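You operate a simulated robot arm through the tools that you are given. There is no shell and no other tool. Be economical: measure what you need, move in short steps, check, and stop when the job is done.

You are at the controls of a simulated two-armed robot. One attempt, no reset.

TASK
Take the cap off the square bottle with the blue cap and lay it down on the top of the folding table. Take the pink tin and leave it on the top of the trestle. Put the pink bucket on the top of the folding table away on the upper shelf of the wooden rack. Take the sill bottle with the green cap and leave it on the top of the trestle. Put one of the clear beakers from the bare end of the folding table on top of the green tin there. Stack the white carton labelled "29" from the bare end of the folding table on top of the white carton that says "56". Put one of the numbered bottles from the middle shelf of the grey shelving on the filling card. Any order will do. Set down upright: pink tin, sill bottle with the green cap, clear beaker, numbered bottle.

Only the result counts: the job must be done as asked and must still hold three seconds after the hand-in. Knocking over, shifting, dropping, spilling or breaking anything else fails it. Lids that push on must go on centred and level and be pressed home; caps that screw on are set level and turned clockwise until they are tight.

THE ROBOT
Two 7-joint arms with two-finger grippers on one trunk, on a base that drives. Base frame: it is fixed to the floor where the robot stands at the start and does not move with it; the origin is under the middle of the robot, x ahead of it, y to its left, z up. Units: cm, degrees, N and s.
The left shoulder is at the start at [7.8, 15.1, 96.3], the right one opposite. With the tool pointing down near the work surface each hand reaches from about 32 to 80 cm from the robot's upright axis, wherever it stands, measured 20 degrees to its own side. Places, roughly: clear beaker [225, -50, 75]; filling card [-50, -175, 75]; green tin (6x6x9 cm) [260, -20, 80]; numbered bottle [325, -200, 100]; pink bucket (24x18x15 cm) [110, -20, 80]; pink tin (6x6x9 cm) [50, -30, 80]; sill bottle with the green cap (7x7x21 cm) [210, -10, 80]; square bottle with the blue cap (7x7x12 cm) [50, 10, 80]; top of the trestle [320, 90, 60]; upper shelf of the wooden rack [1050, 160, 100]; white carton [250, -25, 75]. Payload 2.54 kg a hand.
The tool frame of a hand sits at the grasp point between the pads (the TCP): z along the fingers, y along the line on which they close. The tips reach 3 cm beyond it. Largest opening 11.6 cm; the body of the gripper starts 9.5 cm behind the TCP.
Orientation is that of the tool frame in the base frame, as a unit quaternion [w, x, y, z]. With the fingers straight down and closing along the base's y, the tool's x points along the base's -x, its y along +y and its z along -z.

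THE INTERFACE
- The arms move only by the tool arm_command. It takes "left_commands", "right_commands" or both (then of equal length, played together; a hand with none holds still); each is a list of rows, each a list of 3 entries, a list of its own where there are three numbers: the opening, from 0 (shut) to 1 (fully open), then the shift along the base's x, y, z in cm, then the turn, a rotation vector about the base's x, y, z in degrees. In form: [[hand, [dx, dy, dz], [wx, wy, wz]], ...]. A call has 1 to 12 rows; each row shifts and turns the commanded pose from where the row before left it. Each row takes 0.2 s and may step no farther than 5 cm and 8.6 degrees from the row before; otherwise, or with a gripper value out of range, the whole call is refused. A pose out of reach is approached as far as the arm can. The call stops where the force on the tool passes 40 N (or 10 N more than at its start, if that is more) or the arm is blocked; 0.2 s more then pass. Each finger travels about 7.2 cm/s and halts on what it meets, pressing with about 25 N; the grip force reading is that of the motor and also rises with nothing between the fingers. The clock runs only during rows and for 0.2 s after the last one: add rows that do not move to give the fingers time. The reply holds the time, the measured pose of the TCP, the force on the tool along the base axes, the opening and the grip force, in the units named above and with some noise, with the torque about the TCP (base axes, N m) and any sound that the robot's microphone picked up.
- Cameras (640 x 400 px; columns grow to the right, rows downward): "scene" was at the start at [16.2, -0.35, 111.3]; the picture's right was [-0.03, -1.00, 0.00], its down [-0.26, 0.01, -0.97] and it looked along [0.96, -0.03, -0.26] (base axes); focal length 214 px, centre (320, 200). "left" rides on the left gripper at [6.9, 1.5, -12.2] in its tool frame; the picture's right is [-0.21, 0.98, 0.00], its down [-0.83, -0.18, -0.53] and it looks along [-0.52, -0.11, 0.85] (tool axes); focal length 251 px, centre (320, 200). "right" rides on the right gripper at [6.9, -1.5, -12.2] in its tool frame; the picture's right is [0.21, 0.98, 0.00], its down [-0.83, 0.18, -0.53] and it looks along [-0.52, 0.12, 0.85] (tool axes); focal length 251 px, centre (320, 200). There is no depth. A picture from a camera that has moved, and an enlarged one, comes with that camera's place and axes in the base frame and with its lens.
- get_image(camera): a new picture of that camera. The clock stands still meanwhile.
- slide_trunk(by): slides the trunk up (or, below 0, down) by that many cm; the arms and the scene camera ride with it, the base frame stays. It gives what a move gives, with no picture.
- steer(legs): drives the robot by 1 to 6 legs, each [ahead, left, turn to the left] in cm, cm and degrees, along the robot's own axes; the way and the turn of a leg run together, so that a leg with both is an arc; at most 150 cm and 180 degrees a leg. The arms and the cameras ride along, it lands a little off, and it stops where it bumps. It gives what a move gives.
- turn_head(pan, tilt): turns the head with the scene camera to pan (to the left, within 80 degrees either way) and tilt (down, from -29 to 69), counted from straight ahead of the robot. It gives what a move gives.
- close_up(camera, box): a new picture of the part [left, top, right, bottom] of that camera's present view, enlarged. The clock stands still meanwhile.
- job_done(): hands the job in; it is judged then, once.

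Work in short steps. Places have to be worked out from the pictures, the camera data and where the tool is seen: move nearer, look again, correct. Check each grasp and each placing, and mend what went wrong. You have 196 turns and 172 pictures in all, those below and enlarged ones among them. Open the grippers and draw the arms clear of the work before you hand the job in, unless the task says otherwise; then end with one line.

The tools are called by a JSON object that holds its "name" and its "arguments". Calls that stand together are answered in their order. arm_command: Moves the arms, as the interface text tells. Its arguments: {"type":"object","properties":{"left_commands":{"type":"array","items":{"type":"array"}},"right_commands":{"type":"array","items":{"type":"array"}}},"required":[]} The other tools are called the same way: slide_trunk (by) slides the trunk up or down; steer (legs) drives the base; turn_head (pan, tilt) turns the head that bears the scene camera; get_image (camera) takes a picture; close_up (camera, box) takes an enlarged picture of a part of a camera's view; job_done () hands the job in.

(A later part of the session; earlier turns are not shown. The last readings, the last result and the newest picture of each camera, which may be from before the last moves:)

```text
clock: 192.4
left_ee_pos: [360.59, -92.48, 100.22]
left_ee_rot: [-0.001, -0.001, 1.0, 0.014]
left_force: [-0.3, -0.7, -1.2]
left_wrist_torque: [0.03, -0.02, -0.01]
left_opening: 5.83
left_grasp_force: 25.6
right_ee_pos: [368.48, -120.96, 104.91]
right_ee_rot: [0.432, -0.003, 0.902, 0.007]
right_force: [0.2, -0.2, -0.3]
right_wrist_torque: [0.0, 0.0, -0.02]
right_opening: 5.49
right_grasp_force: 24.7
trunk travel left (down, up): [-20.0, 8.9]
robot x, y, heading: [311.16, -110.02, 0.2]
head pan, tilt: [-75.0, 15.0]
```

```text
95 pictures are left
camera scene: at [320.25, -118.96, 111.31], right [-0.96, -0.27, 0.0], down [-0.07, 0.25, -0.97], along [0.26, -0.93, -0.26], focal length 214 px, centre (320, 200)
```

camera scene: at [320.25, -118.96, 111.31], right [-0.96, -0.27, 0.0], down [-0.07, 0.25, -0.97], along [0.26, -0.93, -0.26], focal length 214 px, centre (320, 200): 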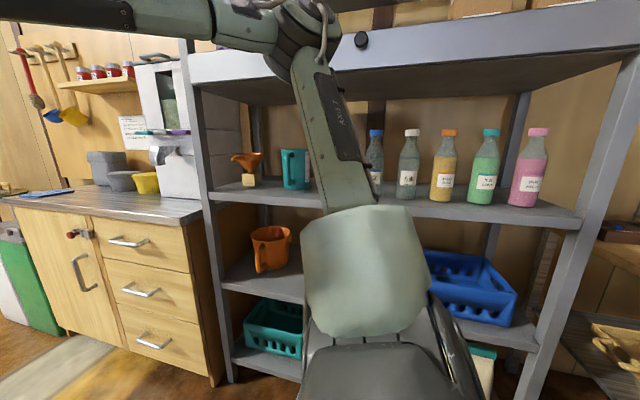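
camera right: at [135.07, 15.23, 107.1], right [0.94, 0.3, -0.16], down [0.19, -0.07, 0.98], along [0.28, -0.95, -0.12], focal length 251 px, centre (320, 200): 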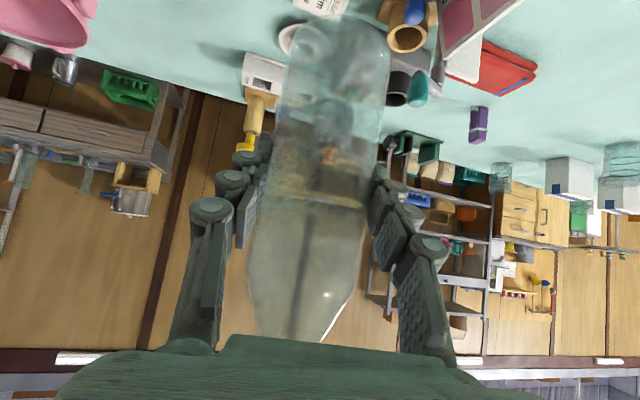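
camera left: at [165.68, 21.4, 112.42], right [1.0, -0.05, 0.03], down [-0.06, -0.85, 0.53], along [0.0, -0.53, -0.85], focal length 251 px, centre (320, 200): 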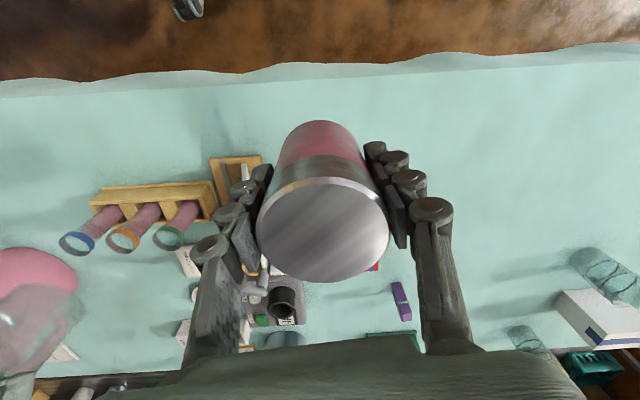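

Above are the numbered bottles on the grey shelving's middle shelf. The trestle spans roughly x 270–364 from y≈67, so I turn left and drive up to it past the table end.

{"name": "steer", "arguments": {"legs": [[0, 0, 90], [60, -12, 0], [58, 0, 0]]}}

{"name": "turn_head", "arguments": {"pan": 0, "tilt": 40}}

{"name": "get_image", "arguments": {"camera": "scene"}}

```text
clock: 202.6
left_ee_pos: [303.57, 57.18, 100.19]
left_ee_rot: [0.011, 0.71, -0.704, -0.01]
left_force: [-0.3, 0.1, -1.2]
left_wrist_torque: [-0.03, -0.03, 0.01]
left_opening: 5.8
left_grasp_force: 25.4
right_ee_pos: [331.96, 65.37, 104.79]
right_ee_rot: [-0.3, 0.641, -0.634, -0.312]
right_force: [0.5, 1.3, -1.4]
right_wrist_torque: [0.02, -0.01, -0.02]
right_opening: 5.45
right_grasp_force: 24.9
trunk travel left (down, up): [-20.0, 8.9]
robot x, y, heading: [321.0, 7.24, 90.8]
head pan, tilt: [-75.0, 15.0]
```

```text
clock: 204.1
left_ee_pos: [303.42, 57.09, 100.21]
left_ee_rot: [0.011, 0.71, -0.704, -0.01]
left_force: [-1.0, -1.0, -2.0]
left_wrist_torque: [-0.02, 0.03, 0.01]
left_opening: 5.83
left_grasp_force: 25.2
right_ee_pos: [331.93, 65.23, 104.81]
right_ee_rot: [-0.3, 0.641, -0.634, -0.312]
right_force: [0.3, -0.5, -1.0]
right_wrist_torque: [0.0, 0.0, -0.01]
right_opening: 5.48
right_grasp_force: 25.2
trunk travel left (down, up): [-20.0, 8.9]
robot x, y, heading: [321.25, 7.52, 90.6]
head pan, tilt: [0.0, 40.0]
```

```text
94 pictures are left
camera scene: at [321.09, 22.88, 107.36], right [1.0, 0.01, 0.0], down [0.01, -0.64, -0.77], along [-0.01, 0.77, -0.64], focal length 214 px, centre (320, 200)
```

scene: 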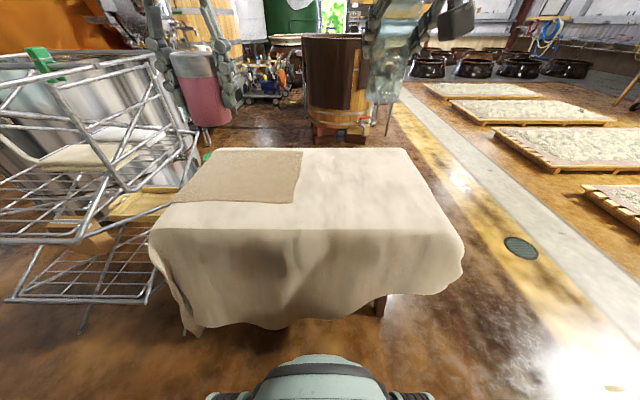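

The trestle top has bare cloth to the right of the mat, with its front edge at y≈67. I move to (335, 20) and lower the trunk 15 cm.

{"name": "steer", "arguments": {"legs": [[12.5, -14, -0.6]]}}

{"name": "slide_trunk", "arguments": {"by": -15}}

{"name": "get_image", "arguments": {"camera": "scene"}}

{"name": "get_image", "arguments": {"camera": "right"}}

```text
clock: 206.1
left_ee_pos: [317.93, 69.88, 100.27]
left_ee_rot: [-0.012, -0.706, 0.708, 0.011]
left_force: [0.5, -0.2, -1.4]
left_wrist_torque: [0.02, 0.03, 0.0]
left_opening: 5.82
left_grasp_force: 24.5
right_ee_pos: [346.3, 77.94, 104.85]
right_ee_rot: [0.302, -0.637, 0.638, 0.31]
right_force: [0.3, 0.8, 0.5]
right_wrist_torque: [0.01, 0.03, 0.01]
right_opening: 5.47
right_grasp_force: 25.0
trunk travel left (down, up): [-20.0, 8.9]
robot x, y, heading: [335.37, 20.12, 90.1]
head pan, tilt: [0.0, 40.0]
```

```text
clock: 207.8
left_ee_pos: [317.78, 69.84, 85.11]
left_ee_rot: [-0.011, -0.706, 0.708, 0.01]
left_force: [0.7, -0.1, -1.5]
left_wrist_torque: [0.04, 0.0, -0.01]
left_opening: 5.81
left_grasp_force: 25.9
right_ee_pos: [346.45, 77.83, 90.0]
right_ee_rot: [-0.302, 0.638, -0.637, -0.31]
right_force: [0.3, -0.1, -0.6]
right_wrist_torque: [0.0, 0.02, 0.01]
right_opening: 5.47
right_grasp_force: 25.1
trunk travel left (down, up): [-5.0, 23.9]
robot x, y, heading: [335.08, 20.05, 90.1]
head pan, tilt: [0.0, 40.0]
```

```text
93 pictures are left
camera scene: at [335.13, 35.45, 92.37], right [1.0, 0.0, 0.0], down [0.0, -0.64, -0.77], along [0.0, 0.77, -0.64], focal length 214 px, centre (320, 200)
```

scene: 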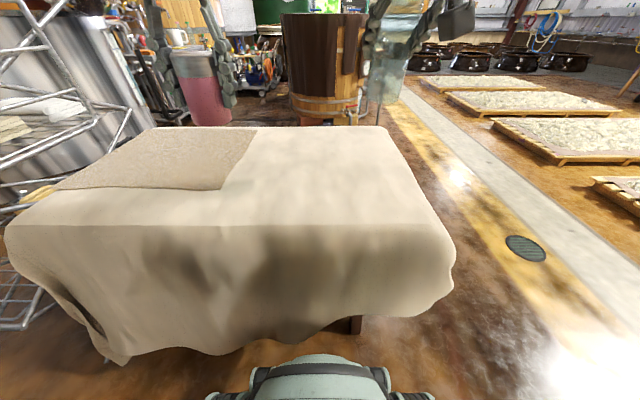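

```text
92 pictures are left
camera right: at [348.09, 64.04, 92.11], right [-0.98, -0.14, -0.16], down [-0.17, 0.1, 0.98], along [-0.12, 0.98, -0.12], focal length 251 px, centre (320, 200)
```

right: 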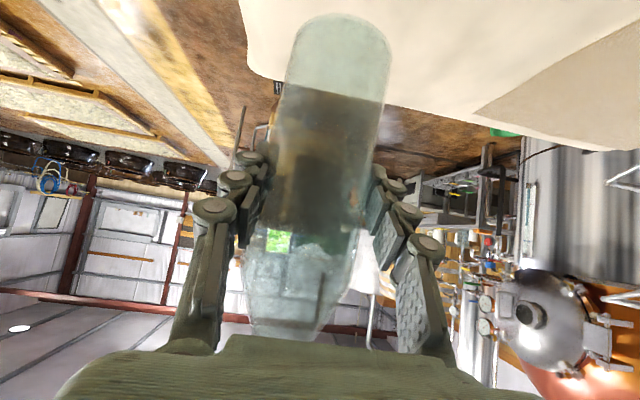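

The top is at z≈60. I lower both: the bottle at (346, 80) and the tin at (319, 76).

{"name": "arm_command", "arguments": {"left_commands": [[0.4, [0.4, 2, -3], [0, 0, 0]], [0.4, [0.4, 2, -3], [0, 0, 0]], [0.4, [0.4, 2, -3], [0, 0, 0]], [0.4, [0, 0, -4], [0, 0, 0]], [0.4, [0, 0, -4], [0, 0, 0]], [0.4, [0, 0, -1.3], [0, 0, 0]], [0.4, [0, 0, 0], [0, 0, 0]]], "right_commands": [[0.3, [0, 1, -4], [0, 0, 0]], [0.3, [0, 1, -4], [0, 0, 0]], [0.3, [0, 0, -4], [0, 0, 0]], [0.3, [0, 0, -4], [0, 0, 0]], [0.3, [0, 0, -2], [0, 0, 0]], [0.3, [0, 0, -1], [0, 0, 0]], [0.3, [0, 0, 0], [0, 0, 0]]]}}

{"name": "get_image", "arguments": {"camera": "scene"}}

```text
clock: 209.4
left_ee_pos: [318.88, 76.01, 67.24]
left_ee_rot: [0.01, 0.707, -0.707, -0.012]
left_force: [-4.6, 3.2, 15.8]
left_wrist_torque: [0.1, -0.18, 0.01]
left_opening: 5.83
left_grasp_force: 25.2
right_ee_pos: [346.29, 79.77, 71.0]
right_ee_rot: [-0.303, 0.637, -0.637, -0.311]
right_force: [-0.5, -0.1, 2.2]
right_wrist_torque: [0.06, -0.05, 0.02]
right_opening: 5.45
right_grasp_force: 24.7
trunk travel left (down, up): [-5.0, 23.9]
robot x, y, heading: [335.11, 19.86, 90.0]
head pan, tilt: [0.0, 40.0]
```

```text
91 pictures are left
camera scene: at [335.13, 35.36, 92.42], right [1.0, 0.0, 0.0], down [0.0, -0.64, -0.77], along [0.0, 0.77, -0.64], focal length 214 px, centre (320, 200)
```

scene: 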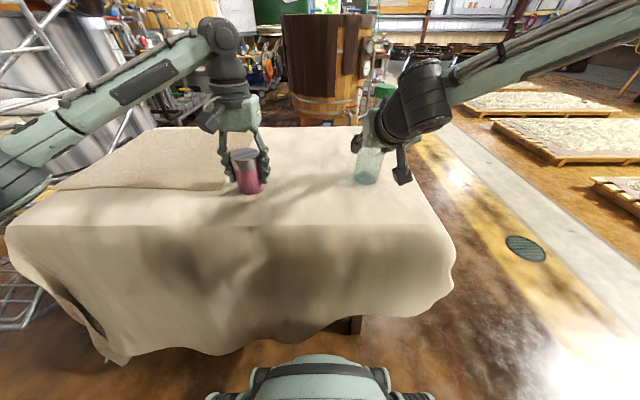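

Both are in contact, so the top is at z≈62. I release both, withdraw the right hand backwards and raise the left.

{"name": "arm_command", "arguments": {"left_commands": [[0.55, [0, 0, 0.2], [0, 0, 0]], [0.7, [0, 0, 0], [0, 0, 0]], [0.8, [0, 0, 0], [0, 0, 0]], [0.8, [0, 0, 3], [0, 0, 0]], [0.8, [0, 0, 4], [0, 0, 0]], [0.8, [0, 0, 4], [0, 0, 0]], [0.8, [0, 0, 4], [0, 0, 0]], [0.8, [0, -3, 4], [0, 0, 0]], [0.8, [0, -3, 4], [0, 0, 0]]], "right_commands": [[0.6, [0, 0, 0], [0, 0, 0]], [0.75, [0, 0, 0], [0, 0, 0]], [0.85, [0, 0, 0], [0, 0, 0]], [0.85, [0, -2.5, 0], [0, 0, 0]], [0.85, [0, -3, 0], [0, 0, 0]], [0.85, [0, -4, 1], [0, 0, 0]], [0.85, [0, -3, 4], [0, 0, 0]], [0.85, [0, 0, 4], [0, 0, 0]], [0.85, [0, 0, 4], [0, 0, 0]]]}}

{"name": "get_image", "arguments": {"camera": "scene"}}

```text
clock: 211.4
left_ee_pos: [319.07, 69.98, 90.11]
left_ee_rot: [-0.011, -0.707, 0.707, 0.01]
left_force: [-0.1, -0.3, -0.7]
left_wrist_torque: [0.0, -0.02, 0.02]
left_opening: 9.27
left_grasp_force: 0.0
right_ee_pos: [346.3, 67.25, 84.0]
right_ee_rot: [-0.301, 0.638, -0.636, -0.312]
right_force: [0.0, 0.3, 0.2]
right_wrist_torque: [-0.05, -0.05, -0.04]
right_opening: 9.87
right_grasp_force: 0.0
trunk travel left (down, up): [-5.0, 23.9]
robot x, y, heading: [334.97, 20.22, 90.2]
head pan, tilt: [0.0, 40.0]
```

```text
90 pictures are left
camera scene: at [335.14, 35.43, 92.36], right [1.0, 0.0, 0.0], down [0.0, -0.64, -0.77], along [0.0, 0.77, -0.64], focal length 214 px, centre (320, 200)
```

scene: 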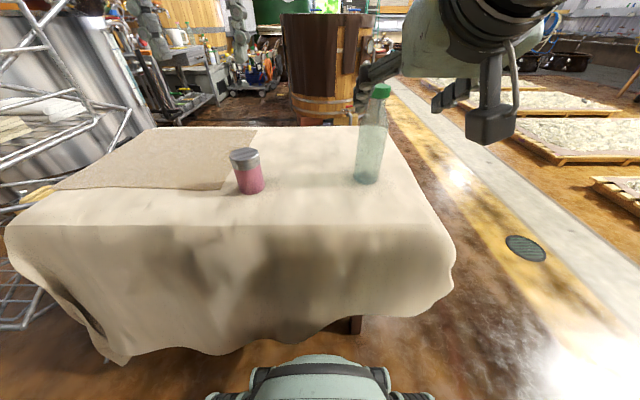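

Both stand upright on the trestle. I raise the trunk, un-tilt the right hand and back away.

{"name": "slide_trunk", "arguments": {"by": 15}}

{"name": "steer", "arguments": {"legs": [[-25, 0, 0]]}}

{"name": "arm_command", "arguments": {"left_commands": [[0.8, [0, 0, 0], [0, 0, 0]], [0.8, [0, 0, 0], [0, 0, 0]], [0.8, [0, 0, 0], [0, 0, 0]], [0.8, [0, 0, 0], [0, 0, 0]], [0.8, [0, 0, 0], [0, 0, 0]], [0.8, [0, 0, 0], [0, 0, 0]]], "right_commands": [[0.85, [1, 0, 1], [-8.5, 0, 0]], [0.85, [1, 0, 1], [-8.5, 0, 0]], [0.85, [1, 0, 1], [-8.5, 0, 0]], [0.85, [1, 0, 1], [-8.5, 0, 0]], [0.85, [1, 0, 1], [-8.5, 0, 0]], [0.85, [1, 0, 1], [-8.5, 0, 0]]]}}

{"name": "steer", "arguments": {"legs": [[-20, 3, 0], [0, 0, 90]]}}

{"name": "turn_head", "arguments": {"pan": 0, "tilt": 25}}

{"name": "get_image", "arguments": {"camera": "scene"}}

```text
clock: 213.2
left_ee_pos: [319.06, 69.94, 105.07]
left_ee_rot: [-0.012, -0.706, 0.708, 0.011]
left_force: [0.4, 0.3, -0.9]
left_wrist_torque: [0.02, -0.01, 0.0]
left_opening: 9.31
left_grasp_force: 0.2
right_ee_pos: [346.34, 67.25, 98.88]
right_ee_rot: [-0.301, 0.638, -0.637, -0.311]
right_force: [0.3, -0.6, -0.5]
right_wrist_torque: [-0.01, 0.0, 0.01]
right_opening: 9.84
right_grasp_force: 0.1
trunk travel left (down, up): [-20.0, 8.9]
robot x, y, heading: [334.74, 19.97, 90.2]
head pan, tilt: [0.0, 40.0]
```

```text
clock: 215.0
left_ee_pos: [319.24, 44.94, 105.26]
left_ee_rot: [-0.011, -0.706, 0.708, 0.009]
left_force: [0.5, -0.2, 0.6]
left_wrist_torque: [0.01, 0.03, 0.0]
left_opening: 9.29
left_grasp_force: 0.0
right_ee_pos: [346.5, 42.27, 98.91]
right_ee_rot: [0.302, -0.637, 0.638, 0.31]
right_force: [-0.7, -0.5, 0.0]
right_wrist_torque: [0.04, 0.0, 0.01]
right_opening: 9.84
right_grasp_force: 0.0
trunk travel left (down, up): [-20.0, 8.9]
robot x, y, heading: [335.27, -4.71, 90.1]
head pan, tilt: [0.0, 40.0]
```

```text
clock: 216.4
left_ee_pos: [319.26, 45.06, 104.97]
left_ee_rot: [-0.012, -0.706, 0.708, 0.01]
left_force: [-0.2, 0.7, 0.9]
left_wrist_torque: [0.0, -0.01, 0.01]
left_opening: 9.32
left_grasp_force: 0.0
right_ee_pos: [352.69, 42.32, 104.89]
right_ee_rot: [-0.005, -0.706, 0.708, 0.004]
right_force: [0.4, -0.1, -0.8]
right_wrist_torque: [0.02, 0.03, 0.0]
right_opening: 9.84
right_grasp_force: 0.0
trunk travel left (down, up): [-20.0, 8.9]
robot x, y, heading: [334.98, -4.5, 90.1]
head pan, tilt: [0.0, 40.0]
```

```text
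clock: 221.9
left_ee_pos: [282.16, -40.21, 105.22]
left_ee_rot: [0.015, 1.0, -0.007, 0.001]
left_force: [0.1, 0.1, 0.0]
left_wrist_torque: [-0.01, 0.01, -0.02]
left_opening: 9.27
left_grasp_force: 0.0
right_ee_pos: [285.31, -6.88, 104.78]
right_ee_rot: [0.005, 1.0, -0.008, -0.002]
right_force: [0.0, 0.0, 0.0]
right_wrist_torque: [0.0, -0.01, 0.02]
right_opening: 9.84
right_grasp_force: 0.1
trunk travel left (down, up): [-20.0, 8.9]
robot x, y, heading: [332.21, -24.85, 179.5]
head pan, tilt: [0.0, 40.0]
```

```text
clock: 222.7
left_ee_pos: [282.24, -40.21, 105.14]
left_ee_rot: [0.016, 1.0, -0.007, 0.001]
left_force: [-0.9, 0.0, 0.4]
left_wrist_torque: [0.01, 0.0, -0.03]
left_opening: 9.28
left_grasp_force: 0.0
right_ee_pos: [285.18, -6.93, 104.89]
right_ee_rot: [0.005, 1.0, -0.007, -0.002]
right_force: [-0.4, -0.2, -0.5]
right_wrist_torque: [0.03, -0.02, 0.0]
right_opening: 9.85
right_grasp_force: 0.1
trunk travel left (down, up): [-20.0, 8.9]
robot x, y, heading: [332.03, -25.07, 179.4]
head pan, tilt: [0.0, 25.0]
```

```text
89 pictures are left
camera scene: at [316.25, -24.65, 109.69], right [0.01, 1.0, 0.0], down [0.42, 0.0, -0.91], along [-0.91, 0.01, -0.42], focal length 214 px, centre (320, 200)
```

scene: 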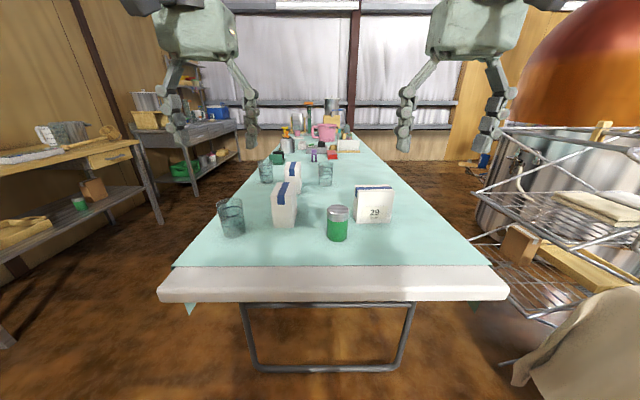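

{"name": "close_up", "arguments": {"camera": "scene", "box": [180, 130, 440, 290]}}

```text
2.46 times, centred on (310, 210) of scene
camera zoom: at [316.25, -24.65, 109.69], right [0.01, 1.0, 0.0], down [0.42, 0.0, -0.91], along [-0.91, 0.01, -0.42], focal length 528 px, centre (345, 175)
```

zoom: 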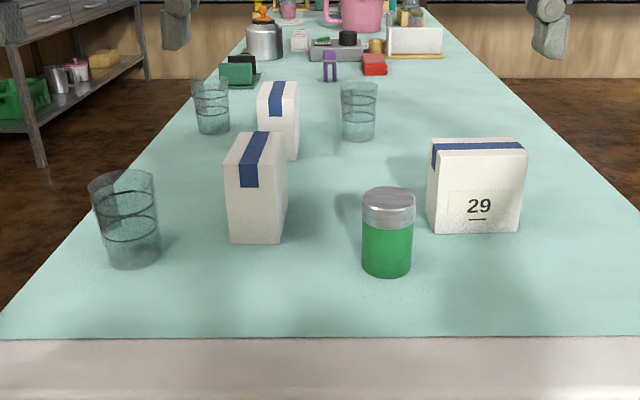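

From here I see the green tin (264, -19), the carton "29" (255, -6.7), two other cartons at y≈-35, and beakers at (263, -49), (217, -50) and (222, -21). I move closer and take the nearest beaker with the left hand.

{"name": "steer", "arguments": {"legs": [[12, 6, 0.5]]}}

{"name": "arm_command", "arguments": {"left_commands": [[0.8, [-0.5, -4, -2], [0, 0, 0]], [0.8, [-0.5, -4, -2], [0, 0, 0]], [0.8, [0, -4, -2], [0, 0, 0]], [0.8, [0, -2, -2], [0, 0, 0]], [0.8, [0, 0, -2], [0, 0, 0]], [0.8, [0, 0, 0], [0, 0, 0]]]}}

{"name": "get_image", "arguments": {"camera": "left"}}

```text
clock: 224.0
left_ee_pos: [270.51, -46.43, 105.11]
left_ee_rot: [0.015, 1.0, -0.003, 0.002]
left_force: [0.2, -0.8, -0.6]
left_wrist_torque: [0.01, 0.0, -0.04]
left_opening: 9.3
left_grasp_force: 0.0
right_ee_pos: [273.2, -13.28, 104.85]
right_ee_rot: [0.005, 1.0, -0.004, -0.002]
right_force: [0.0, 0.1, 0.0]
right_wrist_torque: [0.01, -0.01, 0.0]
right_opening: 9.88
right_grasp_force: 0.1
trunk travel left (down, up): [-20.0, 8.9]
robot x, y, heading: [320.02, -30.56, -180.0]
head pan, tilt: [0.0, 25.0]
```

```text
clock: 225.4
left_ee_pos: [269.46, -60.49, 95.16]
left_ee_rot: [0.016, 1.0, -0.001, 0.001]
left_force: [0.3, 0.1, -0.5]
left_wrist_torque: [0.03, 0.0, 0.0]
left_opening: 9.27
left_grasp_force: 0.0
right_ee_pos: [273.22, -13.24, 104.89]
right_ee_rot: [0.005, 1.0, -0.004, -0.002]
right_force: [0.9, 0.6, 0.0]
right_wrist_torque: [0.02, -0.03, 0.0]
right_opening: 9.84
right_grasp_force: 0.1
trunk travel left (down, up): [-20.0, 8.9]
robot x, y, heading: [320.56, -30.62, -180.1]
head pan, tilt: [0.0, 25.0]
```

```text
87 pictures are left
camera left: at [276.31, -61.71, 107.37], right [-0.22, -0.98, 0.03], down [-0.83, 0.2, 0.53], along [-0.52, 0.09, -0.85], focal length 251 px, centre (320, 200)
```

left: 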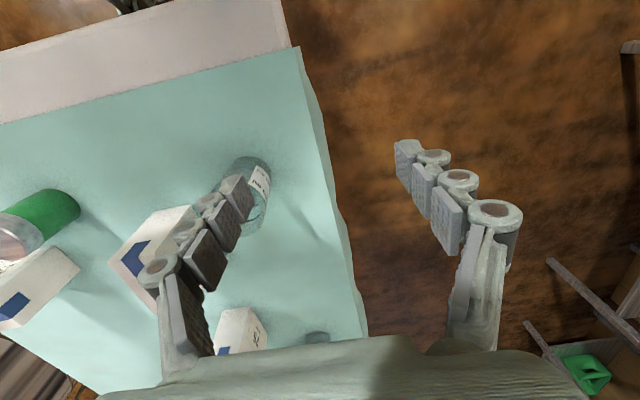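

I strafed the wrong way; at heading 180, left is -y. I strafe right 10 cm, which also brings the hand in line with the beaker.

{"name": "steer", "arguments": {"legs": [[0, -10, 0]]}}

{"name": "get_image", "arguments": {"camera": "left"}}

```text
clock: 227.0
left_ee_pos: [269.44, -50.39, 95.21]
left_ee_rot: [0.016, 1.0, -0.002, 0.002]
left_force: [-0.6, -0.4, 0.0]
left_wrist_torque: [-0.02, -0.01, 0.0]
left_opening: 9.27
left_grasp_force: 0.1
right_ee_pos: [273.45, -3.14, 104.81]
right_ee_rot: [0.005, 1.0, -0.004, -0.001]
right_force: [0.0, 0.1, 1.1]
right_wrist_torque: [-0.04, -0.01, 0.02]
right_opening: 9.85
right_grasp_force: 0.1
trunk travel left (down, up): [-20.0, 8.9]
robot x, y, heading: [320.13, -21.03, -179.9]
head pan, tilt: [0.0, 25.0]
```

```text
86 pictures are left
camera left: at [276.27, -51.65, 107.39], right [-0.22, -0.98, 0.03], down [-0.83, 0.2, 0.53], along [-0.52, 0.09, -0.85], focal length 251 px, centre (320, 200)
```

left: 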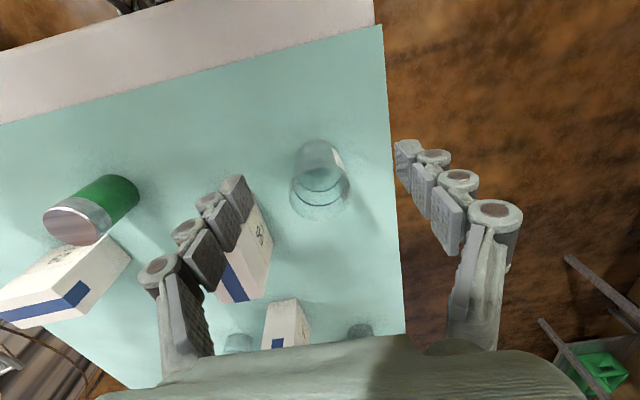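

The beaker is at (262.8, -49.4). I check the label on the carton's -y face in this view while lining up.

{"name": "close_up", "arguments": {"camera": "left", "box": [200, 180, 340, 350]}}

{"name": "arm_command", "arguments": {"left_commands": [[0.82, [-3.3, 0.5, -1], [0, 0, 0]], [0.82, [-3.3, 0.5, -2], [0, 0, 0]], [0.82, [0, 0, -4], [0, 0, 0]], [0.82, [0, 0, -4], [0, 0, 0]], [0.82, [0, 0, -3.5], [0, 0, 0]], [0.82, [0, 0, 0], [0, 0, 0]]]}}

{"name": "get_image", "arguments": {"camera": "left"}}

```text
2.35 times, centred on (270, 265) of left
camera zoom: at [276.27, -51.65, 107.39], right [-0.22, -0.98, 0.03], down [-0.83, 0.2, 0.53], along [-0.52, 0.09, -0.85], focal length 592 px, centre (438, 47)
```

zoom: 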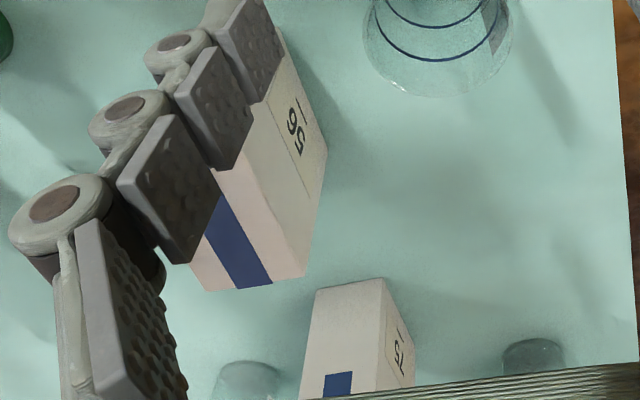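

```text
clock: 228.4
left_ee_pos: [262.92, -49.64, 80.63]
left_ee_rot: [0.016, 1.0, -0.003, 0.001]
left_force: [0.6, 0.4, -0.1]
left_wrist_torque: [-0.03, -0.02, -0.01]
left_opening: 9.5
left_grasp_force: 0.0
right_ee_pos: [273.21, -3.09, 104.91]
right_ee_rot: [0.005, 1.0, -0.003, -0.002]
right_force: [0.2, 0.1, -0.2]
right_wrist_torque: [0.0, 0.0, 0.02]
right_opening: 9.86
right_grasp_force: 0.0
trunk travel left (down, up): [-20.0, 8.9]
robot x, y, heading: [320.57, -20.64, -180.0]
head pan, tilt: [0.0, 25.0]
```

```text
84 pictures are left
camera left: at [269.73, -50.65, 92.78], right [-0.22, -0.98, 0.03], down [-0.83, 0.2, 0.53], along [-0.52, 0.09, -0.85], focal length 251 px, centre (320, 200)
```

left: 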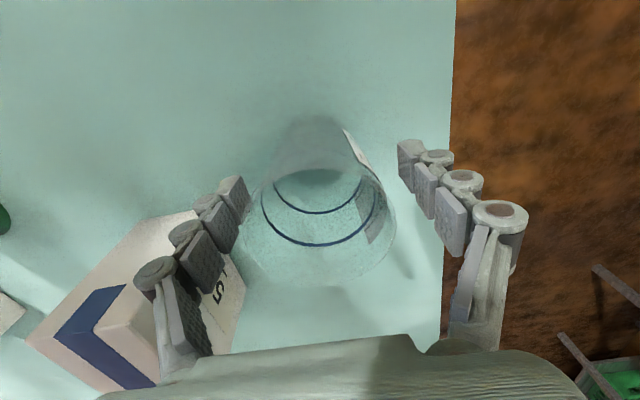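

The near carton reads "56" and the far one "57", so the near one is the stacking target. The beaker is between the fingers; I grip and lift it.

{"name": "arm_command", "arguments": {"left_commands": [[0.7, [0, 0.2, -1], [0, 0, 0]], [0.5, [0, 0, 0], [0, 0, 0]], [0.4, [0, 0, 0], [0, 0, 0]], [0.4, [0, 0, 0], [0, 0, 0]], [0.4, [0, 0, 0], [0, 0, 0]], [0.4, [0, 0, 1], [0, 0, 0]], [0.4, [0, 0, 4], [0, 0, 0]], [0.4, [0, 0, 4], [0, 0, 0]], [0.4, [0, 0, 4], [0, 0, 0]], [0.4, [0, 0, 4], [0, 0, 0]], [0.4, [0, 0, 0], [0, 0, 0]]]}}

{"name": "get_image", "arguments": {"camera": "left"}}

```text
clock: 230.8
left_ee_pos: [262.85, -49.34, 96.59]
left_ee_rot: [0.015, 1.0, -0.002, 0.002]
left_force: [-1.1, -0.2, -0.6]
left_wrist_torque: [0.01, 0.01, 0.01]
left_opening: 6.59
left_grasp_force: 25.0
right_ee_pos: [273.26, -3.13, 104.92]
right_ee_rot: [0.005, 1.0, -0.004, -0.001]
right_force: [-0.4, 0.0, 0.4]
right_wrist_torque: [-0.01, 0.0, -0.02]
right_opening: 9.84
right_grasp_force: 0.1
trunk travel left (down, up): [-20.0, 8.9]
robot x, y, heading: [320.12, -20.45, -179.9]
head pan, tilt: [0.0, 25.0]
```

```text
83 pictures are left
camera left: at [269.75, -50.51, 108.88], right [-0.22, -0.98, 0.03], down [-0.83, 0.2, 0.53], along [-0.52, 0.09, -0.85], focal length 251 px, centre (320, 200)
```

left: 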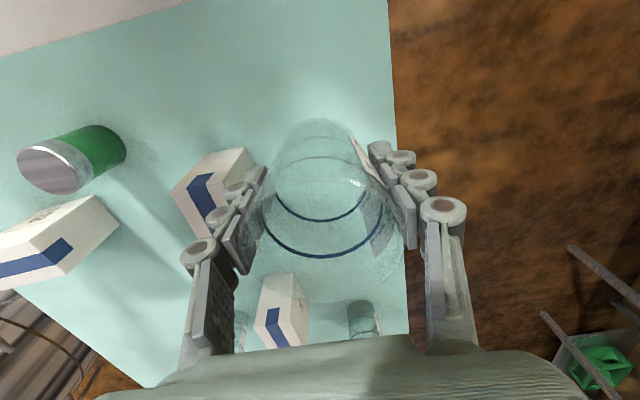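

The beaker is held, with its bottom about 5.6 cm below the TCP. I carry it over towards the green tin, moving the right hand aside.

{"name": "arm_command", "arguments": {"left_commands": [[0.4, [0.3, 4.4, 0], [0, 0, 0]], [0.4, [0.3, 4.4, 0], [0, 0, 0]], [0.4, [0.3, 4.4, 0], [0, 0, 0]], [0.4, [0.3, 4.4, 0], [0, 0, 0]], [0.4, [0.2, 4.4, 0], [0, 0, 0]], [0.4, [0, 4, 0], [0, 0, 0]], [0.4, [0, 0, 0], [0, 0, 0]]], "right_commands": [[0.85, [0, 3, 0], [0, 0, 0]], [0.85, [0, 3, 0], [0, 0, 0]], [0.85, [0, 3, 0], [0, 0, 0]], [0.85, [0, 3, 0], [0, 0, 0]], [0.85, [0, 0, 0], [0, 0, 0]], [0.85, [0, 0, 0], [0, 0, 0]], [0.85, [0, 0, 0], [0, 0, 0]]]}}

{"name": "get_image", "arguments": {"camera": "left"}}

{"name": "close_up", "arguments": {"camera": "scene", "box": [220, 110, 440, 300]}}

```text
clock: 232.4
left_ee_pos: [264.14, -23.4, 96.7]
left_ee_rot: [0.014, 1.0, -0.003, 0.001]
left_force: [-0.5, 0.1, -0.7]
left_wrist_torque: [-0.03, 0.03, -0.01]
left_opening: 6.56
left_grasp_force: 25.6
right_ee_pos: [273.32, 8.79, 104.94]
right_ee_rot: [0.005, 1.0, -0.003, -0.002]
right_force: [0.2, 0.1, 0.0]
right_wrist_torque: [0.0, -0.01, 0.03]
right_opening: 9.85
right_grasp_force: 0.1
trunk travel left (down, up): [-20.0, 8.9]
robot x, y, heading: [320.24, -20.33, -179.9]
head pan, tilt: [0.0, 25.0]
```

```text
82 pictures are left
camera left: at [270.99, -24.47, 108.91], right [-0.22, -0.98, 0.03], down [-0.83, 0.2, 0.53], along [-0.52, 0.09, -0.85], focal length 251 px, centre (320, 200)
```

left: 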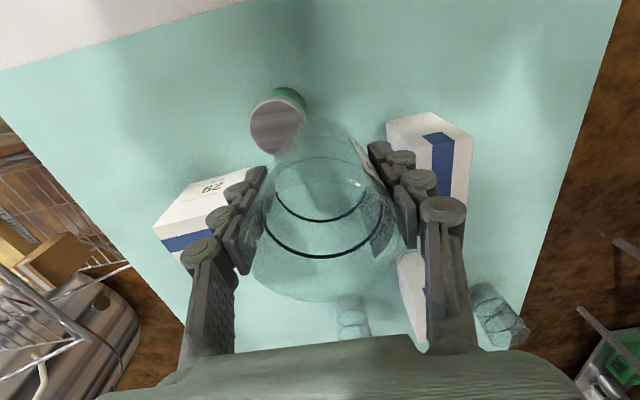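

```text
2.11 times, centred on (330, 205) of scene
camera zoom: at [304.37, -20.67, 109.69], right [0.0, 1.0, 0.0], down [0.42, 0.0, -0.91], along [-0.91, 0.0, -0.42], focal length 452 px, centre (299, 190)
```

zoom: 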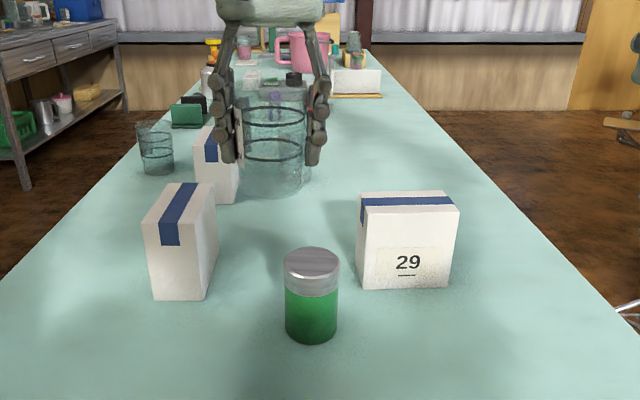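

The tin's top centre is at (264.9, -19.5). I centre the beaker over it and lower it until contact, expected at TCP z≈88.6.

{"name": "arm_command", "arguments": {"left_commands": [[0.4, [0.4, 2, 0], [0, 0, 0]], [0.4, [0.35, 1.9, 0], [0, 0, 0]], [0.4, [0, 0, -2.5], [0, 0, 0]], [0.4, [0, 0, -2.5], [0, 0, 0]], [0.4, [0, 0, -1.5], [0, 0, 0]], [0.4, [0, 0, 0], [0, 0, 0]]]}}

{"name": "get_image", "arguments": {"camera": "left"}}

{"name": "close_up", "arguments": {"camera": "scene", "box": [270, 180, 390, 290]}}

```text
clock: 233.8
left_ee_pos: [265.01, -19.35, 90.23]
left_ee_rot: [0.015, 1.0, -0.002, 0.001]
left_force: [1.3, -1.3, -1.3]
left_wrist_torque: [-0.01, 0.01, -0.03]
left_opening: 6.55
left_grasp_force: 25.1
right_ee_pos: [273.26, 8.89, 104.9]
right_ee_rot: [0.005, 1.0, -0.004, -0.002]
right_force: [1.5, -0.3, -0.9]
right_wrist_torque: [0.01, 0.0, -0.02]
right_opening: 9.83
right_grasp_force: 0.2
trunk travel left (down, up): [-20.0, 8.9]
robot x, y, heading: [320.21, -20.8, -180.0]
head pan, tilt: [0.0, 25.0]
```

```text
80 pictures are left
camera left: at [271.79, -20.58, 102.36], right [-0.22, -0.98, 0.03], down [-0.83, 0.2, 0.53], along [-0.52, 0.09, -0.85], focal length 251 px, centre (320, 200)
```

left: 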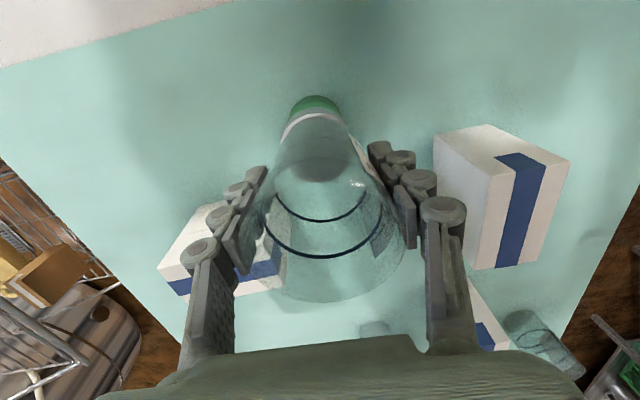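

```text
3.64 times, centred on (330, 235) of scene
camera zoom: at [304.37, -20.66, 109.69], right [0.0, 1.0, 0.0], down [0.42, 0.0, -0.91], along [-0.91, 0.0, -0.42], focal length 780 px, centre (284, 73)
```

zoom: 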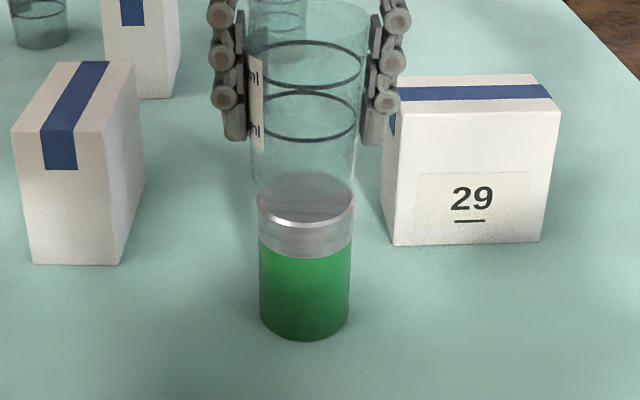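

It's laterally centred. I lower the rest in small steps.

{"name": "arm_command", "arguments": {"left_commands": [[0.4, [0, 0, -0.8], [0, 0, 0]], [0.4, [0, 0, -0.5], [0, 0, 0]], [0.4, [0, 0, -0.3], [0, 0, 0]], [0.4, [0, 0, 0], [0, 0, 0]]]}}

{"name": "close_up", "arguments": {"camera": "scene", "box": [270, 180, 390, 290]}}

```text
clock: 234.8
left_ee_pos: [265.13, -19.39, 88.71]
left_ee_rot: [0.014, 1.0, -0.003, 0.0]
left_force: [-0.6, -0.1, 3.9]
left_wrist_torque: [0.11, 0.03, -0.01]
left_opening: 6.54
left_grasp_force: 24.9
right_ee_pos: [273.39, 8.9, 104.94]
right_ee_rot: [0.004, 1.0, -0.003, -0.003]
right_force: [0.0, -0.1, -0.1]
right_wrist_torque: [0.01, 0.01, 0.02]
right_opening: 9.88
right_grasp_force: 0.0
trunk travel left (down, up): [-20.0, 8.9]
robot x, y, heading: [320.29, -21.04, -180.1]
head pan, tilt: [0.0, 25.0]
```

```text
3.64 times, centred on (330, 235) of scene
camera zoom: at [304.39, -20.66, 109.7], right [0.0, 1.0, 0.0], down [0.42, 0.0, -0.91], along [-0.91, 0.0, -0.42], focal length 780 px, centre (284, 73)
```

zoom: 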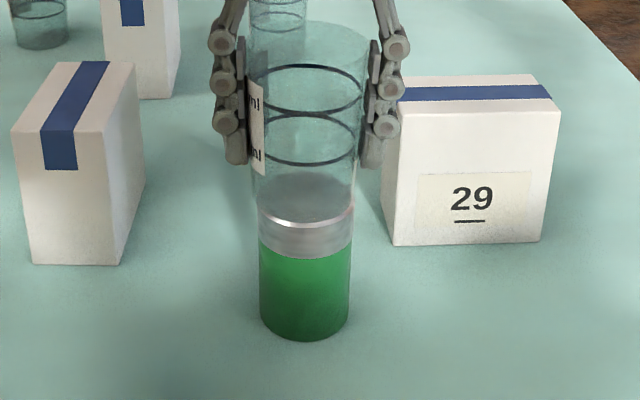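

The beaker rests on the tin. I open slightly and rise.

{"name": "arm_command", "arguments": {"left_commands": [[0.6, [0, 0, 0], [0, 0, 0]], [0.68, [0, 0, 0], [0, 0, 0]], [0.7, [0, 0, 0], [0, 0, 0]], [0.7, [0, 0, 2], [0, 0, 0]], [0.7, [0, 0, 3], [0, 0, 0]], [0.7, [0, 0, 4], [0, 0, 0]], [0.7, [0, 0, 4], [0, 0, 0]], [0.7, [2, -3, 3], [0, 0, 0]], [0.7, [3, -4, 0], [0, 0, 0]], [0.7, [3, -4, 0], [0, 0, 0]], [0.7, [0, -4, 0], [0, 0, 0]], [0.7, [0, -4, 0], [0, 0, 0]]]}}

{"name": "get_image", "arguments": {"camera": "scene"}}

```text
clock: 237.4
left_ee_pos: [273.09, -38.5, 104.64]
left_ee_rot: [0.015, 1.0, -0.002, 0.0]
left_force: [-0.1, -0.4, 0.6]
left_wrist_torque: [0.0, -0.01, 0.0]
left_opening: 8.13
left_grasp_force: 0.1
right_ee_pos: [273.36, 8.87, 104.88]
right_ee_rot: [0.005, 1.0, -0.003, -0.003]
right_force: [0.6, -0.1, -0.3]
right_wrist_torque: [0.02, 0.0, 0.0]
right_opening: 9.86
right_grasp_force: 0.0
trunk travel left (down, up): [-20.0, 8.9]
robot x, y, heading: [320.49, -21.05, -179.9]
head pan, tilt: [0.0, 25.0]
```

```text
77 pictures are left
camera scene: at [304.39, -20.7, 109.7], right [0.0, 1.0, 0.0], down [0.42, 0.0, -0.91], along [-0.91, 0.0, -0.42], focal length 214 px, centre (320, 200)
```

scene: 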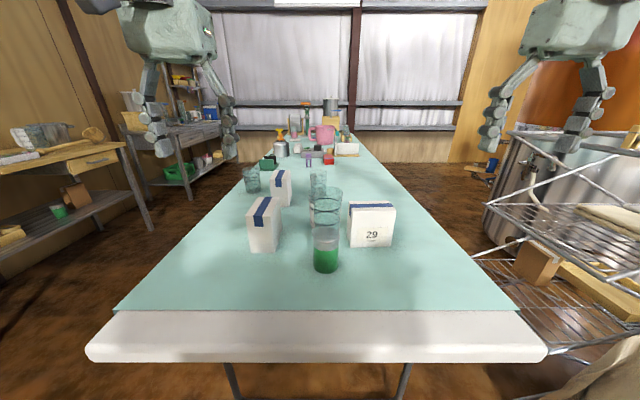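

The beaker stands on the green tin. Next is carton "29", centred near (254, -7); I bring the right hand over it and turn 90° so the fingers close across its thickness.

{"name": "arm_command", "arguments": {"right_commands": [[0.9, [-2, -1.5, 0], [0, 0, 8.2]], [0.9, [-2, -1.5, 0], [0, 0, 8.2]], [0.9, [-2, -1.5, 0], [0, 0, 8.2]], [0.9, [-2, -1.5, 0], [0, 0, 8.2]], [0.9, [-2, -1.5, 0], [0, 0, 8.2]], [0.9, [-2, -1.5, 0], [0, 0, 8.2]], [0.9, [-2, -1.5, 0], [0, 0, 8.2]], [0.9, [-2, -1.5, 0], [0, 0, 8.2]], [0.9, [-2, -1.5, 0], [0, 0, 8.2]], [0.9, [-1.4, -1.5, 0], [0, 0, 8.2]], [0.9, [0, -1, 0], [0, 0, 8.2]]]}}

{"name": "get_image", "arguments": {"camera": "right"}}

```text
clock: 239.8
left_ee_pos: [273.03, -38.44, 104.67]
left_ee_rot: [0.015, 1.0, -0.003, 0.001]
left_force: [0.0, 0.3, -0.5]
left_wrist_torque: [0.01, -0.02, -0.02]
left_opening: 8.11
left_grasp_force: 0.1
right_ee_pos: [261.5, -1.01, 100.87]
right_ee_rot: [0.005, 0.707, 0.707, 0.002]
right_force: [0.1, 0.0, -0.4]
right_wrist_torque: [-0.01, 0.0, 0.02]
right_opening: 10.44
right_grasp_force: 0.0
right hand out of reach, approached as far as the arm can: row 6, 7, 8, 9, 10, 11
trunk travel left (down, up): [-20.0, 8.9]
robot x, y, heading: [320.23, -20.63, -180.0]
head pan, tilt: [0.0, 25.0]
```

```text
76 pictures are left
camera right: at [259.96, 6.01, 112.96], right [0.98, 0.21, 0.01], down [0.17, -0.82, 0.54], along [0.12, -0.53, -0.84], focal length 251 px, centre (320, 200)
```

right: 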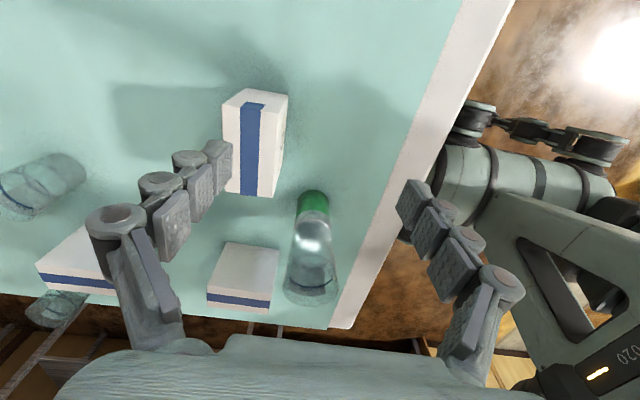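

At this height the hand fell short, so I drive 8 cm closer and then centre over the carton.

{"name": "steer", "arguments": {"legs": [[8, 0, 0]]}}

{"name": "arm_command", "arguments": {"right_commands": [[0.9, [0.3, -2, -1], [0, 0, 0]], [0.9, [0.2, -2, -1], [0, 0, 0]], [0.9, [0.2, -2, -1], [0, 0, 0]], [0.9, [0, 0, -1], [0, 0, 0]], [0.9, [0, 0, 0], [0, 0, 0]]]}}

{"name": "get_image", "arguments": {"camera": "right"}}

```text
clock: 240.9
left_ee_pos: [265.05, -38.48, 104.63]
left_ee_rot: [0.016, 1.0, -0.003, 0.002]
left_force: [-0.9, 0.7, -0.3]
left_wrist_torque: [-0.02, -0.01, 0.01]
left_opening: 8.11
left_grasp_force: 0.1
right_ee_pos: [253.52, -1.08, 100.73]
right_ee_rot: [0.007, 0.709, 0.705, 0.002]
right_force: [0.2, 0.1, -0.3]
right_wrist_torque: [0.0, -0.07, 0.0]
right_opening: 10.43
right_grasp_force: 0.2
trunk travel left (down, up): [-20.0, 8.9]
robot x, y, heading: [312.33, -21.01, -179.9]
head pan, tilt: [0.0, 25.0]
```

```text
clock: 242.1
left_ee_pos: [265.14, -38.49, 104.54]
left_ee_rot: [0.016, 1.0, -0.002, 0.002]
left_force: [0.2, -0.5, 0.0]
left_wrist_torque: [0.01, 0.01, 0.01]
left_opening: 8.15
left_grasp_force: 0.1
right_ee_pos: [254.55, -3.44, 97.56]
right_ee_rot: [0.006, 0.708, 0.706, 0.002]
right_force: [-0.6, 0.5, -0.1]
right_wrist_torque: [-0.02, 0.0, -0.01]
right_opening: 10.43
right_grasp_force: 0.1
right hand out of reach, approached as far as the arm can: row 1, 2, 3
trunk travel left (down, up): [-20.0, 8.9]
robot x, y, heading: [312.44, -20.52, -180.1]
head pan, tilt: [0.0, 25.0]
```

```text
75 pictures are left
camera right: at [252.86, 3.59, 109.68], right [0.98, 0.21, 0.01], down [0.17, -0.82, 0.54], along [0.12, -0.53, -0.84], focal length 251 px, centre (320, 200)
```

right: 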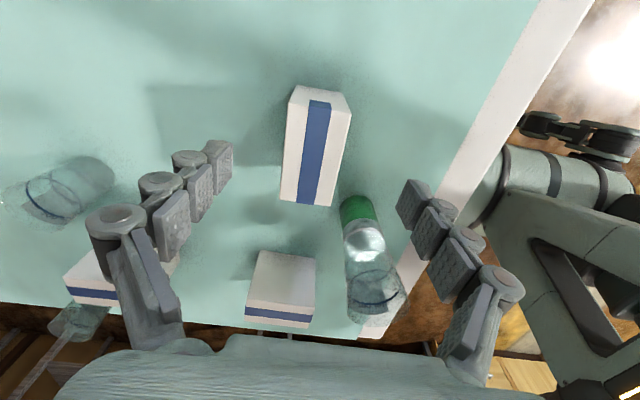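

It's again limited on the inward side. I strafe the robot 6 cm towards +y and bring the hand back in.

{"name": "steer", "arguments": {"legs": [[0, -7, 0]]}}

{"name": "arm_command", "arguments": {"right_commands": [[0.9, [0, -3.3, -1], [0, 0, 0]], [0.9, [0, -3.3, -1], [0, 0, 0]], [0.9, [0, -3.4, -1], [0, 0, 0]], [0.9, [0, 0, -1], [0, 0, 0]], [0.9, [0, 0, 0], [0, 0, 0]]]}}

{"name": "get_image", "arguments": {"camera": "right"}}

```text
clock: 243.4
left_ee_pos: [265.12, -31.31, 104.56]
left_ee_rot: [0.016, 1.0, -0.002, 0.001]
left_force: [-0.4, -0.4, 0.5]
left_wrist_torque: [-0.01, 0.01, 0.01]
left_opening: 8.1
left_grasp_force: 0.1
right_ee_pos: [254.5, 3.56, 97.45]
right_ee_rot: [0.006, 0.708, 0.706, 0.001]
right_force: [0.6, 0.2, -0.9]
right_wrist_torque: [0.01, 0.02, -0.01]
right_opening: 10.43
right_grasp_force: 0.1
trunk travel left (down, up): [-20.0, 8.9]
robot x, y, heading: [312.2, -13.35, -180.0]
head pan, tilt: [0.0, 25.0]
```

```text
clock: 244.6
left_ee_pos: [265.06, -31.32, 104.63]
left_ee_rot: [0.016, 1.0, -0.002, 0.001]
left_force: [-0.6, -0.3, 0.0]
left_wrist_torque: [0.01, -0.01, 0.03]
left_opening: 8.11
left_grasp_force: 0.1
right_ee_pos: [254.4, 2.91, 96.25]
right_ee_rot: [0.006, 0.708, 0.706, 0.002]
right_force: [-0.3, 0.0, 0.7]
right_wrist_torque: [0.02, 0.01, -0.01]
right_opening: 10.45
right_grasp_force: 0.1
right hand out of reach, approached as far as the arm can: row 1, 2, 3
trunk travel left (down, up): [-20.0, 8.9]
robot x, y, heading: [312.4, -13.53, -180.0]
head pan, tilt: [0.0, 25.0]
```

```text
74 pictures are left
camera right: at [252.88, 9.94, 108.33], right [0.98, 0.21, 0.01], down [0.17, -0.82, 0.54], along [0.12, -0.53, -0.84], focal length 251 px, centre (320, 200)
```

right: 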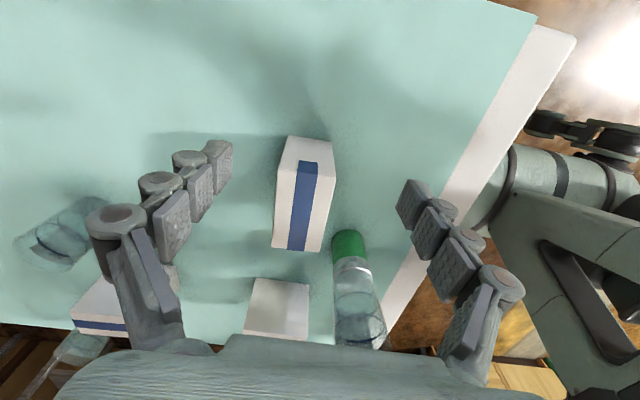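

Inward motion fails even here, so it's a wrist limit at this yaw. I turn the hand the other way, to -90°, keeping the same closing line.

{"name": "arm_command", "arguments": {"right_commands": [[0.9, [2, 1, 2], [0, 0, -8.5]], [0.9, [2, 1, 2], [0, 0, -8.5]], [0.9, [0, 0, 2], [0, 0, -8.5]], [0.9, [0, 0, 2], [0, 0, -8.5]], [0.9, [0, 0, 0], [0, 0, -8.5]], [0.9, [0, 0, 0], [0, 0, -8.5]], [0.9, [0, 0, 0], [0, 0, -8.5]], [0.9, [0, 0, 0], [0, 0, -8.5]], [0.9, [0, 0, 0], [0, 0, -8.5]], [0.9, [0, 0, 0], [0, 0, -8.5]], [0.9, [0, 0, 0], [0, 0, -8.5]], [0.9, [0, 0, 0], [0, 0, -8.5]]]}}

{"name": "arm_command", "arguments": {"right_commands": [[0.9, [0, 0, 0], [0, 0, -8.5]], [0.9, [0, 0, 0], [0, 0, -8.5]], [0.9, [0, 0, 0], [0, 0, -8.5]], [0.9, [0, 0, 0], [0, 0, -8.5]], [0.9, [0, 0, 0], [0, 0, -8.5]], [0.9, [0, 0, 0], [0, 0, -8.5]], [0.9, [0, 0, 0], [0, 0, -8.5]], [0.9, [0, 0, 0], [0, 0, -8.5]], [0.9, [0, 0, 0], [0, 0, -8.5]], [0.9, [0, 0, 0], [0, 0, 0]]]}}

```text
clock: 247.2
left_ee_pos: [265.13, -31.34, 104.54]
left_ee_rot: [0.016, 1.0, -0.003, 0.001]
left_force: [0.2, 0.3, -0.3]
left_wrist_torque: [0.02, -0.01, -0.02]
left_opening: 8.14
left_grasp_force: 0.0
right_ee_pos: [258.35, 5.03, 104.25]
right_ee_rot: [0.005, 0.994, -0.107, -0.003]
right_force: [-0.1, -0.5, 0.4]
right_wrist_torque: [0.0, 0.03, 0.0]
right_opening: 10.44
right_grasp_force: 0.1
trunk travel left (down, up): [-20.0, 8.9]
robot x, y, heading: [312.16, -13.33, -180.3]
head pan, tilt: [0.0, 25.0]
```

```text
clock: 249.4
left_ee_pos: [265.12, -31.38, 104.66]
left_ee_rot: [0.016, 1.0, -0.002, 0.001]
left_force: [0.2, 0.1, -0.4]
left_wrist_torque: [0.02, -0.03, 0.0]
left_opening: 8.1
left_grasp_force: 0.1
right_ee_pos: [258.58, 4.99, 104.25]
right_ee_rot: [0.002, 0.715, -0.699, -0.006]
right_force: [-0.2, -0.9, -0.5]
right_wrist_torque: [0.01, 0.0, -0.02]
right_opening: 10.44
right_grasp_force: 0.1
trunk travel left (down, up): [-20.0, 8.9]
robot x, y, heading: [312.1, -13.69, -180.0]
head pan, tilt: [0.0, 25.0]
```

{"name": "arm_command", "arguments": {"right_commands": [[0.9, [-1.3, -3.8, -1], [0, 0, 0]], [0.9, [-1.3, -3.8, -2], [0, 0, 0]], [0.9, [-1.3, -4, -2], [0, 0, -1.2]], [0.9, [0, 0, -1], [0, 0, 0]], [0.9, [0, 0, 0], [0, 0, 0]]]}}

{"name": "get_image", "arguments": {"camera": "right"}}

{"name": "get_image", "arguments": {"camera": "scene"}}

```text
clock: 250.6
left_ee_pos: [265.14, -31.52, 104.61]
left_ee_rot: [0.016, 1.0, -0.003, 0.001]
left_force: [-0.4, -0.5, 1.4]
left_wrist_torque: [-0.03, -0.04, 0.03]
left_opening: 8.11
left_grasp_force: 0.0
right_ee_pos: [258.29, 0.88, 99.87]
right_ee_rot: [0.002, 0.707, -0.707, -0.006]
right_force: [-0.5, 0.1, -0.1]
right_wrist_torque: [-0.01, 0.01, 0.01]
right_opening: 10.46
right_grasp_force: 0.1
right hand out of reach, approached as far as the arm can: row 1, 2, 3
trunk travel left (down, up): [-20.0, 8.9]
robot x, y, heading: [312.13, -13.7, -180.0]
head pan, tilt: [0.0, 25.0]
```

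```text
73 pictures are left
camera right: at [259.96, -5.93, 112.1], right [-0.98, -0.22, 0.01], down [-0.18, 0.82, 0.54], along [-0.13, 0.52, -0.84], focal length 251 px, centre (320, 200)
```

right: 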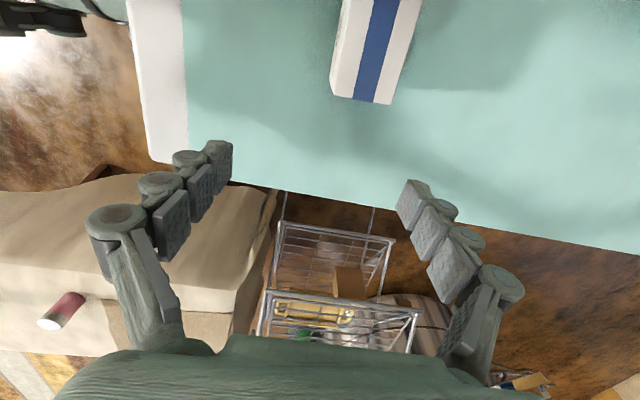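

```text
72 pictures are left
camera scene: at [296.41, -13.66, 109.69], right [0.0, 1.0, 0.0], down [0.42, 0.0, -0.91], along [-0.91, 0.0, -0.42], focal length 214 px, centre (320, 200)
```

scene: 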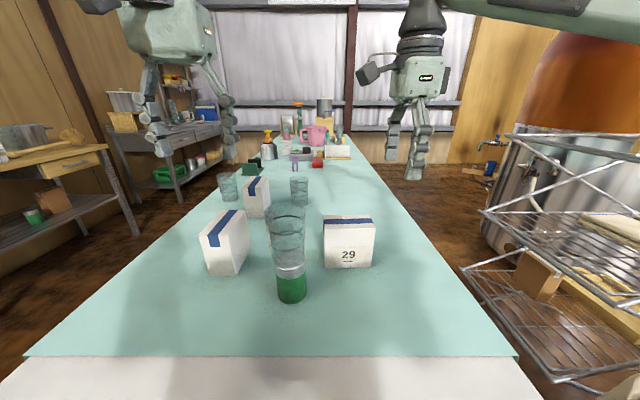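

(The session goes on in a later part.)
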